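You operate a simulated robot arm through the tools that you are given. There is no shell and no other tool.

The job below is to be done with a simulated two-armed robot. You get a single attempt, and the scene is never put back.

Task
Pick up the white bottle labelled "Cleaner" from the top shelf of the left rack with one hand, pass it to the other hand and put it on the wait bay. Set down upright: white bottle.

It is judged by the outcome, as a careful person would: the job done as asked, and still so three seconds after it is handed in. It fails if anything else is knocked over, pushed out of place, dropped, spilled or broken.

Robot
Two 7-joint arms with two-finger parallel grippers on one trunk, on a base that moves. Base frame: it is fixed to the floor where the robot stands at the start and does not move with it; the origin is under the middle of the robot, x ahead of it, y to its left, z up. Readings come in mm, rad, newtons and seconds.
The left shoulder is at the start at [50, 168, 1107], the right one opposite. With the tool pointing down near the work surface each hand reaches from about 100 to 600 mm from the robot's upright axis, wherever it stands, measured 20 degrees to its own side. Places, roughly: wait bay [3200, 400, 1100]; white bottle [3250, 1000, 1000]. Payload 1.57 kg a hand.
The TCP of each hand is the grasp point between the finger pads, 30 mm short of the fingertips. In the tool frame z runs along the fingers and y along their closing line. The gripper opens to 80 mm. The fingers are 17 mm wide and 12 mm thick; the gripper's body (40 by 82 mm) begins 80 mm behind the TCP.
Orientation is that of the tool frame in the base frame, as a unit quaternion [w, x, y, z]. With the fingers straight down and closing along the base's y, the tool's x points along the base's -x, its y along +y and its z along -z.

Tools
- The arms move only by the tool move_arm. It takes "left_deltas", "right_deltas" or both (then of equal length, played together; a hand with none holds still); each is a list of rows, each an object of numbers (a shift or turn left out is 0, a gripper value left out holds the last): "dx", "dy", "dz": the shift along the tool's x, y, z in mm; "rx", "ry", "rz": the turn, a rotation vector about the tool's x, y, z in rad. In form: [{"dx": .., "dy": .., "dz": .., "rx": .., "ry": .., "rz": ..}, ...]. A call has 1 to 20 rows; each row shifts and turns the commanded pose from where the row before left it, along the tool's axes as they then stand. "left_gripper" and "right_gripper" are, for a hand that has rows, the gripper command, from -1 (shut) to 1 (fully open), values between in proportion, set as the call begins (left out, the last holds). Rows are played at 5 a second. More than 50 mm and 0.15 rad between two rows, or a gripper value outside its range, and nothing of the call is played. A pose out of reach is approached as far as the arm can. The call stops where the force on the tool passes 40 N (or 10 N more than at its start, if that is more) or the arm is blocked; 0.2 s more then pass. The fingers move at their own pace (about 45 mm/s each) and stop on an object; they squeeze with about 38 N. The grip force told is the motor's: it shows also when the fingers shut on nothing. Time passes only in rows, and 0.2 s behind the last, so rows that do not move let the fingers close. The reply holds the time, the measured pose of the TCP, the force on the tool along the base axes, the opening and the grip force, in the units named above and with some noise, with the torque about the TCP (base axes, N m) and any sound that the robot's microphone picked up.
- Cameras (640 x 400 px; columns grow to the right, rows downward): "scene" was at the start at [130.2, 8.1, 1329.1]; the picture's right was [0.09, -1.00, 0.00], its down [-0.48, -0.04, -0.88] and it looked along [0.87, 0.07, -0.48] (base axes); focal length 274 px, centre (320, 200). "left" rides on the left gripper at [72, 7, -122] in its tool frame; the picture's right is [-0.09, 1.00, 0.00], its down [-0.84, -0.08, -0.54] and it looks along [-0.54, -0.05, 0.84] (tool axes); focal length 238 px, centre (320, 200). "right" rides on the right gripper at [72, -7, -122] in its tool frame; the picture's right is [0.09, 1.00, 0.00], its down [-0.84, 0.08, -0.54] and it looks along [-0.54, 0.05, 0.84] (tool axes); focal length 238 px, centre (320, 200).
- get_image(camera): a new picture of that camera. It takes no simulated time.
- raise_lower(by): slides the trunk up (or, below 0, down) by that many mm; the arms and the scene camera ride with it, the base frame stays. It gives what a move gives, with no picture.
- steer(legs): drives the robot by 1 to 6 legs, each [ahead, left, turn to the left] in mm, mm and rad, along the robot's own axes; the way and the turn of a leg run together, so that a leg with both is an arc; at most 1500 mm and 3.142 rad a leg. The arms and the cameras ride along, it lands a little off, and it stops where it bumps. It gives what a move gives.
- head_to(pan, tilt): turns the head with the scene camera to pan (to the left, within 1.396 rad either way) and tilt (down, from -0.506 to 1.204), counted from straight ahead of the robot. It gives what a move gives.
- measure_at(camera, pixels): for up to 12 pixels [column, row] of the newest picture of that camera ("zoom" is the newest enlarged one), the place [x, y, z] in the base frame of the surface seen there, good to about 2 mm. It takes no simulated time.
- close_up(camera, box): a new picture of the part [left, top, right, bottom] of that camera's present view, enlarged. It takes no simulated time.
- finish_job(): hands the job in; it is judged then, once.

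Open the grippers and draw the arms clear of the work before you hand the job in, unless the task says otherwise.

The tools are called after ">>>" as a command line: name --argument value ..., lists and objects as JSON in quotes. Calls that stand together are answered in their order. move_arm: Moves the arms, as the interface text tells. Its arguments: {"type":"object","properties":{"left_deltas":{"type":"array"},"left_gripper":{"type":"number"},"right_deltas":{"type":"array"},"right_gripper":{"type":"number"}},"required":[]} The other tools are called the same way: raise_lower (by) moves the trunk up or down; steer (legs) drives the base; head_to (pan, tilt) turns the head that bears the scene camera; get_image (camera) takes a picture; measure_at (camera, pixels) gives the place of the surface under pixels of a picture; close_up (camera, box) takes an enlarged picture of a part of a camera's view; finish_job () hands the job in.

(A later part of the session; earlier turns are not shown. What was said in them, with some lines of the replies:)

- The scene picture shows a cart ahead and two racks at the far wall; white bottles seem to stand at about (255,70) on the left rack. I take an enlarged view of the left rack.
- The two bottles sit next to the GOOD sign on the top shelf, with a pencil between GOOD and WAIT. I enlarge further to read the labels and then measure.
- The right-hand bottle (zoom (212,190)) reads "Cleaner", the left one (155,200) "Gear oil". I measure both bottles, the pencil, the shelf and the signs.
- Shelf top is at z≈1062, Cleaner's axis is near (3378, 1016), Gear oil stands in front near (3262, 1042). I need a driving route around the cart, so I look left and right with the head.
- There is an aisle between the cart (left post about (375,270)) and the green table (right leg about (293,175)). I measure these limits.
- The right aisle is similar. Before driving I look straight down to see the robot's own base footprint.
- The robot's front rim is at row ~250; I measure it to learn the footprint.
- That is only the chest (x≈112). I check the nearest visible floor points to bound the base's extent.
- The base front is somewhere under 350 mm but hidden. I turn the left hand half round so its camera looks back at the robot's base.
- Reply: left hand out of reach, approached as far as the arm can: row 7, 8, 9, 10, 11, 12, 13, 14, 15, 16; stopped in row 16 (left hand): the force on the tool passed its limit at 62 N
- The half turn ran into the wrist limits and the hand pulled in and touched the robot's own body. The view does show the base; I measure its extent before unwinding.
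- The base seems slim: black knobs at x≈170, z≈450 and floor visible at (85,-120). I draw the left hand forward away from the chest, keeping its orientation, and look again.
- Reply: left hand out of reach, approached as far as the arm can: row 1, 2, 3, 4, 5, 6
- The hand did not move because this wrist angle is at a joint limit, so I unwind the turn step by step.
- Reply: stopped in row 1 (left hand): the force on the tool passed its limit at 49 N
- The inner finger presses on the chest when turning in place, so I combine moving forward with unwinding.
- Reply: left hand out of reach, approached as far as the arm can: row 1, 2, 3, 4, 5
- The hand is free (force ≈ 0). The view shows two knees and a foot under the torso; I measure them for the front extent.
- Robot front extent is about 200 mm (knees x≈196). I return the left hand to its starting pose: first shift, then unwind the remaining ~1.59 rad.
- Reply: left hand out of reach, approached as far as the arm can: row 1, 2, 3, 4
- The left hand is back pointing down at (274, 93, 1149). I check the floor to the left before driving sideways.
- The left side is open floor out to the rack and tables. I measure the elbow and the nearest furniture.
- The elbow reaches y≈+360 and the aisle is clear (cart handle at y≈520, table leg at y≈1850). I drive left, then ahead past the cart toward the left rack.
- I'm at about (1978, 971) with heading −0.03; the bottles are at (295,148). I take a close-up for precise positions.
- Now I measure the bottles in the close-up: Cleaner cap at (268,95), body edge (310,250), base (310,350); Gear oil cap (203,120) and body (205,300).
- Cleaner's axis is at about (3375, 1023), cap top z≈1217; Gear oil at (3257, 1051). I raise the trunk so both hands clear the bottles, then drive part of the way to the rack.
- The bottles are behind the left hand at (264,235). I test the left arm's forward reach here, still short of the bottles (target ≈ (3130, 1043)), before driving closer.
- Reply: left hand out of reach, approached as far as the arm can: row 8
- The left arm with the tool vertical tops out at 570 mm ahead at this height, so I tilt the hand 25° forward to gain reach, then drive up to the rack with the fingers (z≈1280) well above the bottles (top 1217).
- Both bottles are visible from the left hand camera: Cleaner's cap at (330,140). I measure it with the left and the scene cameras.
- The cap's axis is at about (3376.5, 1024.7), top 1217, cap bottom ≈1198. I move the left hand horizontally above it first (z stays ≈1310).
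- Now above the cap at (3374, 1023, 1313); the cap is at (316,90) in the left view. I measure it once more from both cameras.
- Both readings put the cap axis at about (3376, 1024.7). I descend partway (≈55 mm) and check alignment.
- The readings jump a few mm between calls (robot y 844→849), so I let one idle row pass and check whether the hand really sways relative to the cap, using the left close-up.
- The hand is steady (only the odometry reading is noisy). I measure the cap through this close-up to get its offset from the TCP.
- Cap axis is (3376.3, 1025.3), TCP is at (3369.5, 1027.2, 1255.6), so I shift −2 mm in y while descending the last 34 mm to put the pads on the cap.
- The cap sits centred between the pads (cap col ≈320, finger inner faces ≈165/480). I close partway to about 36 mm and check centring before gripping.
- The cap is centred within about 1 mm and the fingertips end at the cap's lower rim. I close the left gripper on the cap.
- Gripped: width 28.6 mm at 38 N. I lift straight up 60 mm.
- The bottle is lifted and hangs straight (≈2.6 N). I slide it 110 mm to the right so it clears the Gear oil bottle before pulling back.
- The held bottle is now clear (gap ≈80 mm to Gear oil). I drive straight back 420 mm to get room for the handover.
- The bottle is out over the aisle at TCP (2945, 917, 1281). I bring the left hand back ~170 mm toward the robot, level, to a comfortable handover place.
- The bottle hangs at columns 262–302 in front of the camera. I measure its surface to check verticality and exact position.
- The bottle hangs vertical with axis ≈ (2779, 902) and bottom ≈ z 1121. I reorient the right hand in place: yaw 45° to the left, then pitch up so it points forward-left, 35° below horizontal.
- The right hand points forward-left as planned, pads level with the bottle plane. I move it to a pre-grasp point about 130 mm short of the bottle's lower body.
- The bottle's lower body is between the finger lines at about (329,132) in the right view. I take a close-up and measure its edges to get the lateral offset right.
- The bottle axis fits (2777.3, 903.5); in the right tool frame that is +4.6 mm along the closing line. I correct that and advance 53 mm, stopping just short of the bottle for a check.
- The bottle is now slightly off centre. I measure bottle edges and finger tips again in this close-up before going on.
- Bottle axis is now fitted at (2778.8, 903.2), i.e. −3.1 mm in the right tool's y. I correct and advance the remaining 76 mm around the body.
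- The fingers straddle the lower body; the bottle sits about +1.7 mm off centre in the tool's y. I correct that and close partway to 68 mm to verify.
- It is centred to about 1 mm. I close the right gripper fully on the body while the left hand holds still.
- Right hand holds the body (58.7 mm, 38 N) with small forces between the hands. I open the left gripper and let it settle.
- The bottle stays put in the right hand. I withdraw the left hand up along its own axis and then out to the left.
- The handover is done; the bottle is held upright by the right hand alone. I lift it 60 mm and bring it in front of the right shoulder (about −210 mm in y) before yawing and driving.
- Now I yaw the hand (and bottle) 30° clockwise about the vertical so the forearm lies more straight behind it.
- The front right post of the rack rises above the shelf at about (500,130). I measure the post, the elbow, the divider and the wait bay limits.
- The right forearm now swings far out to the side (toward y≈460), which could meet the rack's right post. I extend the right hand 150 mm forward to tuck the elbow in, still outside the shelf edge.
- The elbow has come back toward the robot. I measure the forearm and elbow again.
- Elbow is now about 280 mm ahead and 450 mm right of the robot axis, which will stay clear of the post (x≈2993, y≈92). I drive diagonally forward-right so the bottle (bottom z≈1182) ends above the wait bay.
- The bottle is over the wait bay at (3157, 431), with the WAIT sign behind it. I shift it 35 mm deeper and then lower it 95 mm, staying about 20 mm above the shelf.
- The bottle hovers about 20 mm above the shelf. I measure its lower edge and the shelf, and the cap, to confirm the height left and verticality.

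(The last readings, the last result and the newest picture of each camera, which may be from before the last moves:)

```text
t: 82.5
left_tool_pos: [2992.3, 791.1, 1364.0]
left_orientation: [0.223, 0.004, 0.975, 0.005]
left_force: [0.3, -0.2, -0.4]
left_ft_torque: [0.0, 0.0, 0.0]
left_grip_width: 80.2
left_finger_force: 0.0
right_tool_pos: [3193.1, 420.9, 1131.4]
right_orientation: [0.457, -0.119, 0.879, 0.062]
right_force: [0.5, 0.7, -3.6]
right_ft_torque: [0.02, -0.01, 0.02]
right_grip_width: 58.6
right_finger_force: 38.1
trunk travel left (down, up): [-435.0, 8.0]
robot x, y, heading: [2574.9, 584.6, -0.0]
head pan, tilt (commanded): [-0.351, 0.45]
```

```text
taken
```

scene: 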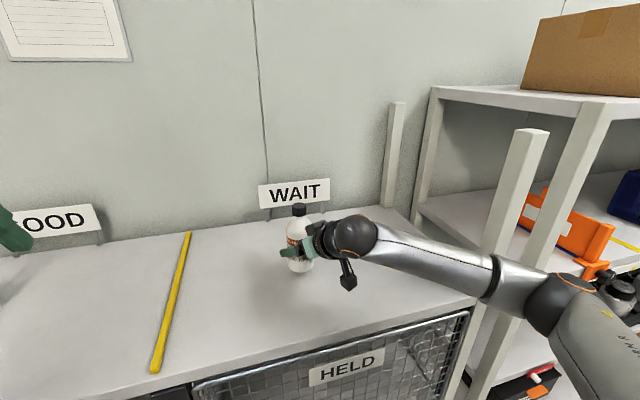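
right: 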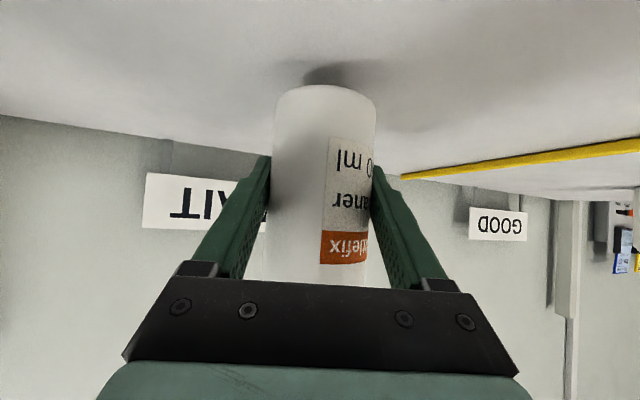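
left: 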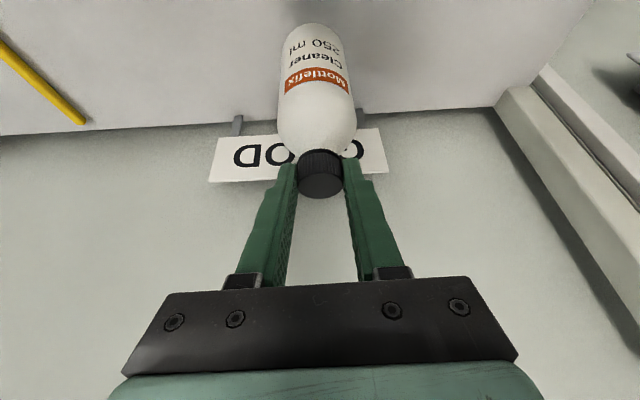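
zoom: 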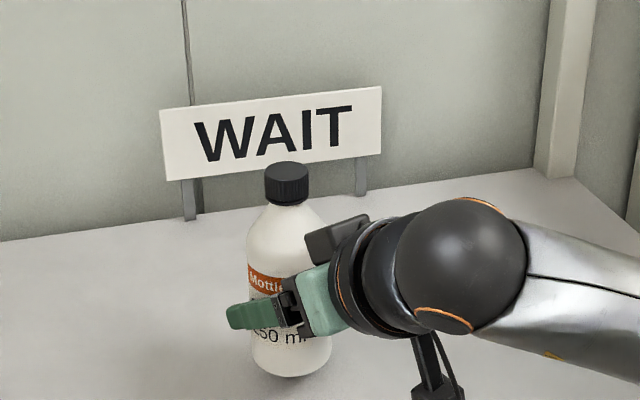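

Cap top reads 1237 versus 1217 when standing, so about 20 mm remain and the bottle is vertical. I lower 16 mm in small steps.

>>> move_arm --right_deltas '[{"dx": 3.27, "dz": 2.3}, {"dx": 3.27, "dz": 2.3}, {"dx": 3.27, "dz": 2.3}, {"dx": 3.27, "dz": 2.3}, {}, {}]'

>>> close_up --camera "scene" --box '[260, 190, 340, 290]'

```text
t: 83.9
left_tool_pos: [2991.8, 792.1, 1364.8]
left_orientation: [0.223, 0.004, 0.975, 0.005]
left_force: [-0.2, -1.1, 0.4]
left_ft_torque: [0.02, -0.01, 0.0]
left_grip_width: 79.9
left_finger_force: 0.1
right_tool_pos: [3190.6, 421.4, 1115.8]
right_orientation: [0.457, -0.117, 0.879, 0.062]
right_force: [0.2, 0.7, -2.9]
right_ft_torque: [0.01, 0.02, 0.01]
right_grip_width: 58.8
right_finger_force: 37.7
trunk travel left (down, up): [-435.0, 8.0]
robot x, y, heading: [2578.2, 584.9, -0.001]
head pan, tilt (commanded): [-0.351, 0.45]
```

```text
4.00 times, centred on (300, 240) of scene
```

zoom: 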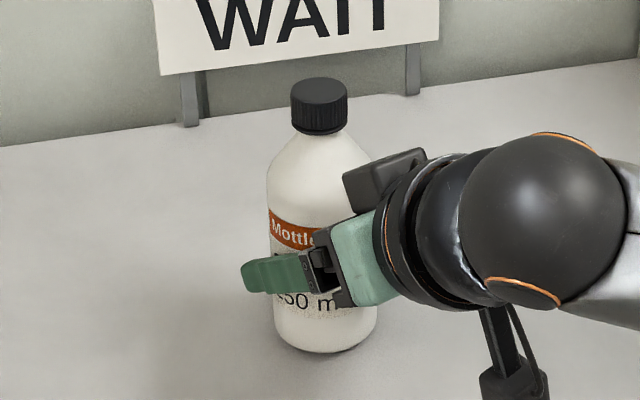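

The weight is still borne (−2.9 N). I creep down in 1 mm steps watching the force.

>>> move_arm --right_deltas '[{"dx": 0.82, "dz": 0.57}, {"dx": 0.82, "dz": 0.57}, {"dx": 0.82, "dz": 0.57}, {"dx": 0.82, "dz": 0.57}, {}]'

```text
t: 85.1
left_tool_pos: [2991.3, 791.1, 1365.5]
left_orientation: [0.222, 0.004, 0.975, 0.004]
left_force: [-0.3, 0.2, 0.7]
left_ft_torque: [0.02, -0.03, 0.01]
left_grip_width: 80.0
left_finger_force: 0.0
right_tool_pos: [3191.6, 421.6, 1112.4]
right_orientation: [0.458, -0.118, 0.879, 0.061]
right_force: [0.0, 0.2, -1.4]
right_ft_torque: [0.0, 0.01, 0.02]
right_grip_width: 58.5
right_finger_force: 38.2
trunk travel left (down, up): [-435.0, 8.0]
robot x, y, heading: [2577.1, 587.0, -0.003]
head pan, tilt (commanded): [-0.351, 0.45]
```

The reading is −1.4 N at z 1112.4, so contact is close. I go down 2 mm more.

>>> move_arm --right_deltas '[{"dx": 0.82, "dz": 0.57}, {"dx": 0.82, "dz": 0.57}, {}]'

>>> close_up --camera "scene" --box '[260, 190, 340, 290]'

```text
t: 85.9
left_tool_pos: [2992.0, 791.6, 1364.7]
left_orientation: [0.222, 0.005, 0.975, 0.004]
left_force: [-0.7, 0.9, 0.5]
left_ft_torque: [0.0, -0.01, -0.01]
left_grip_width: 80.1
left_finger_force: 0.0
right_tool_pos: [3191.2, 421.3, 1112.7]
right_orientation: [0.46, -0.118, 0.878, 0.061]
right_force: [1.0, 0.7, 5.6]
right_ft_torque: [-0.13, 0.05, 0.05]
right_grip_width: 58.7
right_finger_force: 38.0
trunk travel left (down, up): [-435.0, 8.0]
robot x, y, heading: [2580.6, 585.3, -0.002]
head pan, tilt (commanded): [-0.351, 0.45]
```

```text
4.00 times, centred on (300, 240) of scene
```

zoom: 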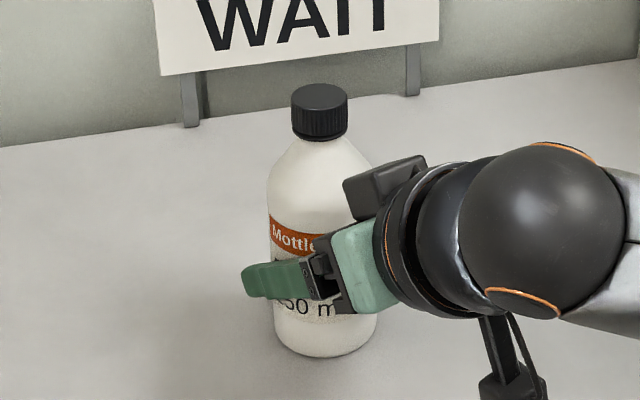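

Contact: +5.6 N at z 1112.7, the bottle stands on the shelf. I relieve 1 mm of preload and open the right gripper slightly to 66 mm.

>>> move_arm --right_deltas '[{"dx": -0.82, "dz": -0.57}, {}]'

>>> move_arm --right_deltas '[{}, {}, {}]' --right_gripper 0.65

>>> close_up --camera "scene" --box '[260, 190, 340, 290]'

>>> get_image --camera "right"

```text
t: 86.5
left_tool_pos: [2990.6, 791.7, 1362.8]
left_orientation: [0.222, 0.004, 0.975, 0.005]
left_force: [-0.5, 0.2, 0.5]
left_ft_torque: [-0.01, 0.0, -0.01]
left_grip_width: 80.1
left_finger_force: 0.0
right_tool_pos: [3190.6, 420.3, 1111.1]
right_orientation: [0.459, -0.117, 0.879, 0.06]
right_force: [3.2, 1.1, 4.7]
right_ft_torque: [-0.15, -0.05, 0.04]
right_grip_width: 58.7
right_finger_force: 38.0
trunk travel left (down, up): [-435.0, 8.0]
robot x, y, heading: [2575.8, 588.1, 0.005]
head pan, tilt (commanded): [-0.351, 0.45]
```

```text
t: 87.3
left_tool_pos: [2991.2, 792.5, 1364.3]
left_orientation: [0.222, 0.006, 0.975, 0.003]
left_force: [0.0, -0.3, -0.1]
left_ft_torque: [0.01, 0.02, -0.04]
left_grip_width: 80.1
left_finger_force: 0.0
right_tool_pos: [3190.7, 420.7, 1110.6]
right_orientation: [0.458, -0.118, 0.879, 0.061]
right_force: [-0.5, 0.4, 0.3]
right_ft_torque: [0.03, 0.01, 0.01]
right_grip_width: 66.1
right_finger_force: 0.0
trunk travel left (down, up): [-435.0, 8.0]
robot x, y, heading: [2574.9, 585.8, 0.0]
head pan, tilt (commanded): [-0.351, 0.45]
```

```text
4.00 times, centred on (300, 240) of scene
```

zoom: 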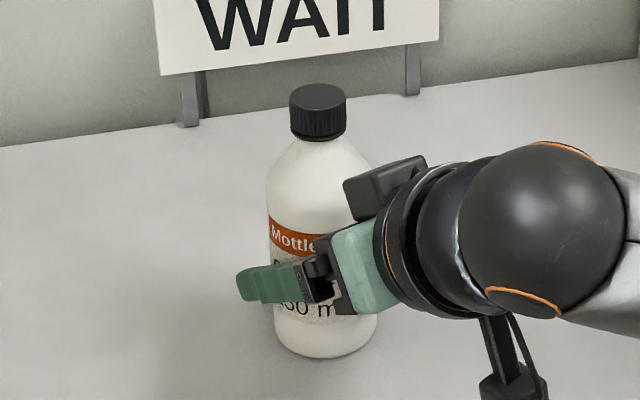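

```text
taken
```

right: 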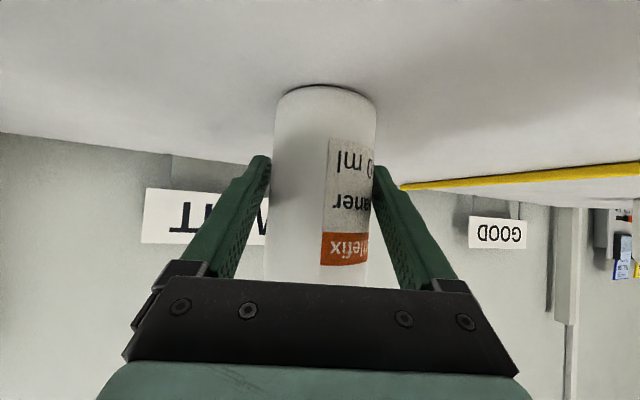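

The bottle stands free between the pads. I open fully.

>>> move_arm --right_deltas '[{}, {}, {}]' --right_gripper 1

>>> close_up --camera "right" --box '[200, 60, 440, 210]'

```text
t: 88.1
left_tool_pos: [2991.8, 791.6, 1364.4]
left_orientation: [0.222, 0.005, 0.975, 0.005]
left_force: [0.3, 0.8, 0.0]
left_ft_torque: [0.01, 0.02, -0.01]
left_grip_width: 80.4
left_finger_force: 0.0
right_tool_pos: [3190.7, 421.7, 1111.0]
right_orientation: [0.458, -0.118, 0.879, 0.061]
right_force: [0.1, -0.6, -0.2]
right_ft_torque: [0.01, 0.01, 0.0]
right_grip_width: 79.9
right_finger_force: 0.0
trunk travel left (down, up): [-435.0, 8.0]
robot x, y, heading: [2577.5, 585.6, 0.002]
head pan, tilt (commanded): [-0.351, 0.45]
```

```text
2.67 times, centred on (320, 135) of right
```

zoom: 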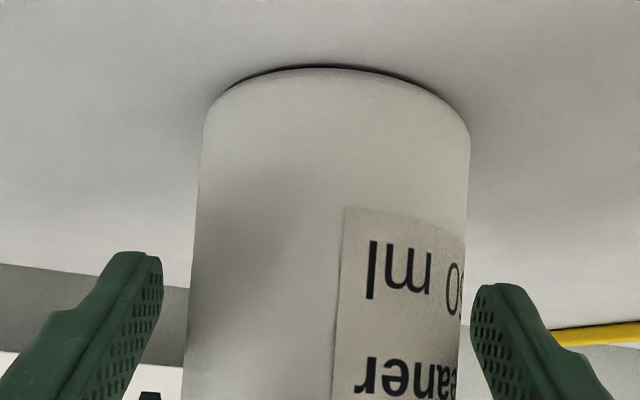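

Clearances on both sides are fine. I withdraw the right hand straight back along its axis by 110 mm.

>>> move_arm --right_deltas '[{"dz": -8}, {"dz": -14}, {"dz": -18}, {"dz": -22}, {"dz": -24}, {"dz": -24}, {}]'

>>> get_image --camera "scene"

>>> get_image --camera "right"

```text
t: 89.7
left_tool_pos: [2992.3, 791.5, 1364.0]
left_orientation: [0.223, 0.005, 0.975, 0.004]
left_force: [0.0, -0.2, -0.3]
left_ft_torque: [-0.02, 0.01, -0.01]
left_grip_width: 80.3
left_finger_force: 0.0
right_tool_pos: [3103.3, 398.8, 1175.4]
right_orientation: [0.457, -0.118, 0.879, 0.061]
right_force: [-0.1, 0.2, -0.1]
right_ft_torque: [0.01, -0.01, 0.04]
right_grip_width: 80.0
right_finger_force: 0.1
trunk travel left (down, up): [-435.0, 8.0]
robot x, y, heading: [2576.6, 585.8, 0.004]
head pan, tilt (commanded): [-0.351, 0.45]
```

```text
taken
```

scene: 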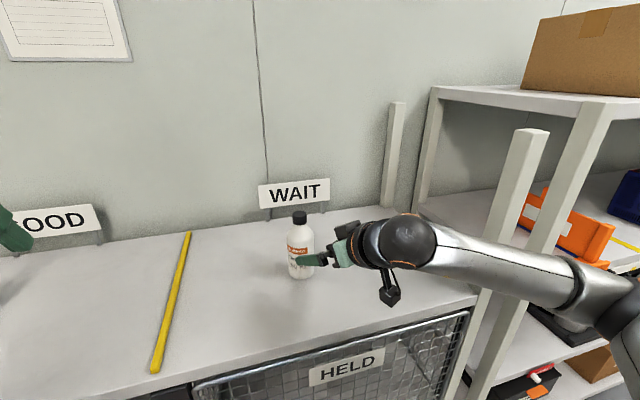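

```text
taken
```

right: 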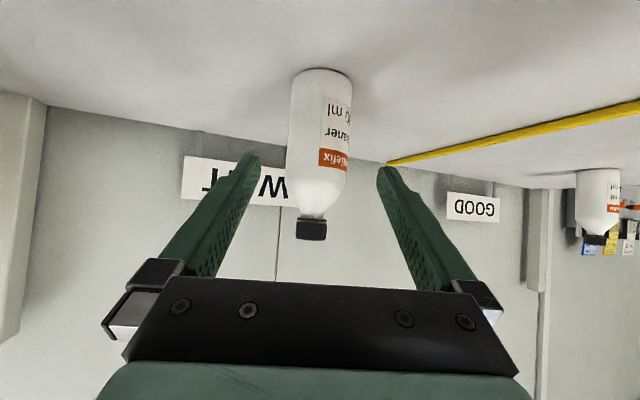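

The bottle stands upright on the wait bay and the fingers are clear. I drive straight back 400 mm to draw both arms away from the rack.

>>> steer --legs '[[-400, 0, 0]]'

>>> head_to --pan 0.0 --tilt 0.4

>>> get_image --camera "scene"

```text
t: 92.2
left_tool_pos: [2596.3, 791.0, 1364.1]
left_orientation: [0.223, 0.005, 0.975, 0.004]
left_force: [0.0, 0.7, 0.1]
left_ft_torque: [0.01, -0.01, 0.01]
left_grip_width: 80.2
left_finger_force: 0.0
right_tool_pos: [2707.1, 398.2, 1175.0]
right_orientation: [0.458, -0.117, 0.879, 0.061]
right_force: [0.7, 0.5, -0.7]
right_ft_torque: [0.0, 0.0, 0.02]
right_grip_width: 79.9
right_finger_force: 0.1
trunk travel left (down, up): [-435.0, 8.0]
robot x, y, heading: [2180.3, 584.6, -0.001]
head pan, tilt (commanded): [-0.351, 0.45]
```

```text
t: 93.0
left_tool_pos: [2596.1, 791.9, 1364.8]
left_orientation: [0.223, 0.006, 0.975, 0.004]
left_force: [-0.3, 0.1, -0.5]
left_ft_torque: [-0.01, 0.02, 0.03]
left_grip_width: 79.9
left_finger_force: 0.1
right_tool_pos: [2707.1, 399.2, 1174.8]
right_orientation: [0.458, -0.116, 0.879, 0.06]
right_force: [-0.7, -0.4, 0.2]
right_ft_torque: [-0.01, 0.0, 0.01]
right_grip_width: 80.0
right_finger_force: 0.0
trunk travel left (down, up): [-435.0, 8.0]
robot x, y, heading: [2181.2, 584.0, -0.003]
head pan, tilt (commanded): [0.0, 0.4]
```

```text
taken
```

scene: 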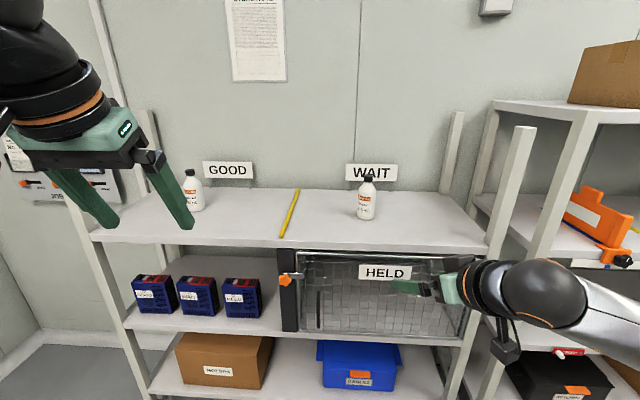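

The bottle stands at (366,198) by the WAIT sign and Gear oil at (193,190) in its old place. I take a last close-up and measurement to confirm both.

>>> close_up --camera "scene" --box '[170, 150, 410, 250]'

>>> measure_at --camera "scene" --pixels '[[367, 179], [365, 213], [366, 195], [191, 175], [195, 205], [297, 190], [284, 235], [228, 170]]'

```text
2.67 times, centred on (290, 200) of scene
```

zoom: 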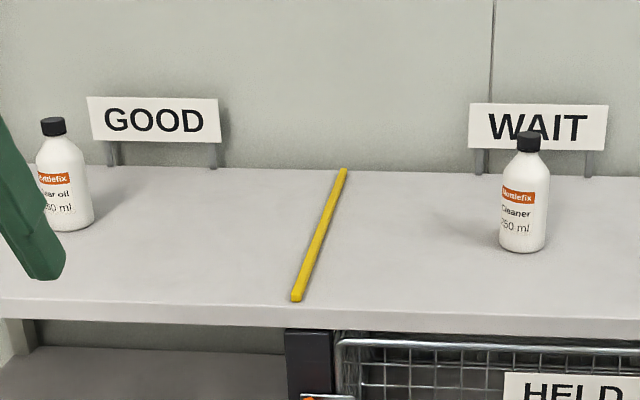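

```text
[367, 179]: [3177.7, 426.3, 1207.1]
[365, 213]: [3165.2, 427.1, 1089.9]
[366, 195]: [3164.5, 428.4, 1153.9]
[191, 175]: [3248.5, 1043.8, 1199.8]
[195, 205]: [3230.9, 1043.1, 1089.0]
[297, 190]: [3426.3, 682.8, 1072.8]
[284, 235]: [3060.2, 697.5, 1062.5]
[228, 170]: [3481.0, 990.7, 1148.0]
```

The Cleaner bottle stands upright at about (3194, 427) on the wait bay. Gear oil, the divider and the signs are where they were, and both grippers are open and clear of the rack. I hand the job in.

>>> finish_job

```text
The job is handed in.
```

The white "Cleaner" bottle is standing upright on the wait bay, at about (3194, 427), in front of the WAIT sign.

I picked it off the GOOD side of the top shelf with the left hand and backed away from the rack. There I passed it to the right hand, which set it down.

The final check showed the Gear oil bottle, the yellow divider and the two signs where they were. Both grippers are open and the arms are about 400 mm back from the rack.

Early on, before driving to the rack, I turned the left hand too far while looking for the base's outline. It pressed against the robot's own chest, with readings of 62 N and then 49 N. It came free without touching anything else in the scene.
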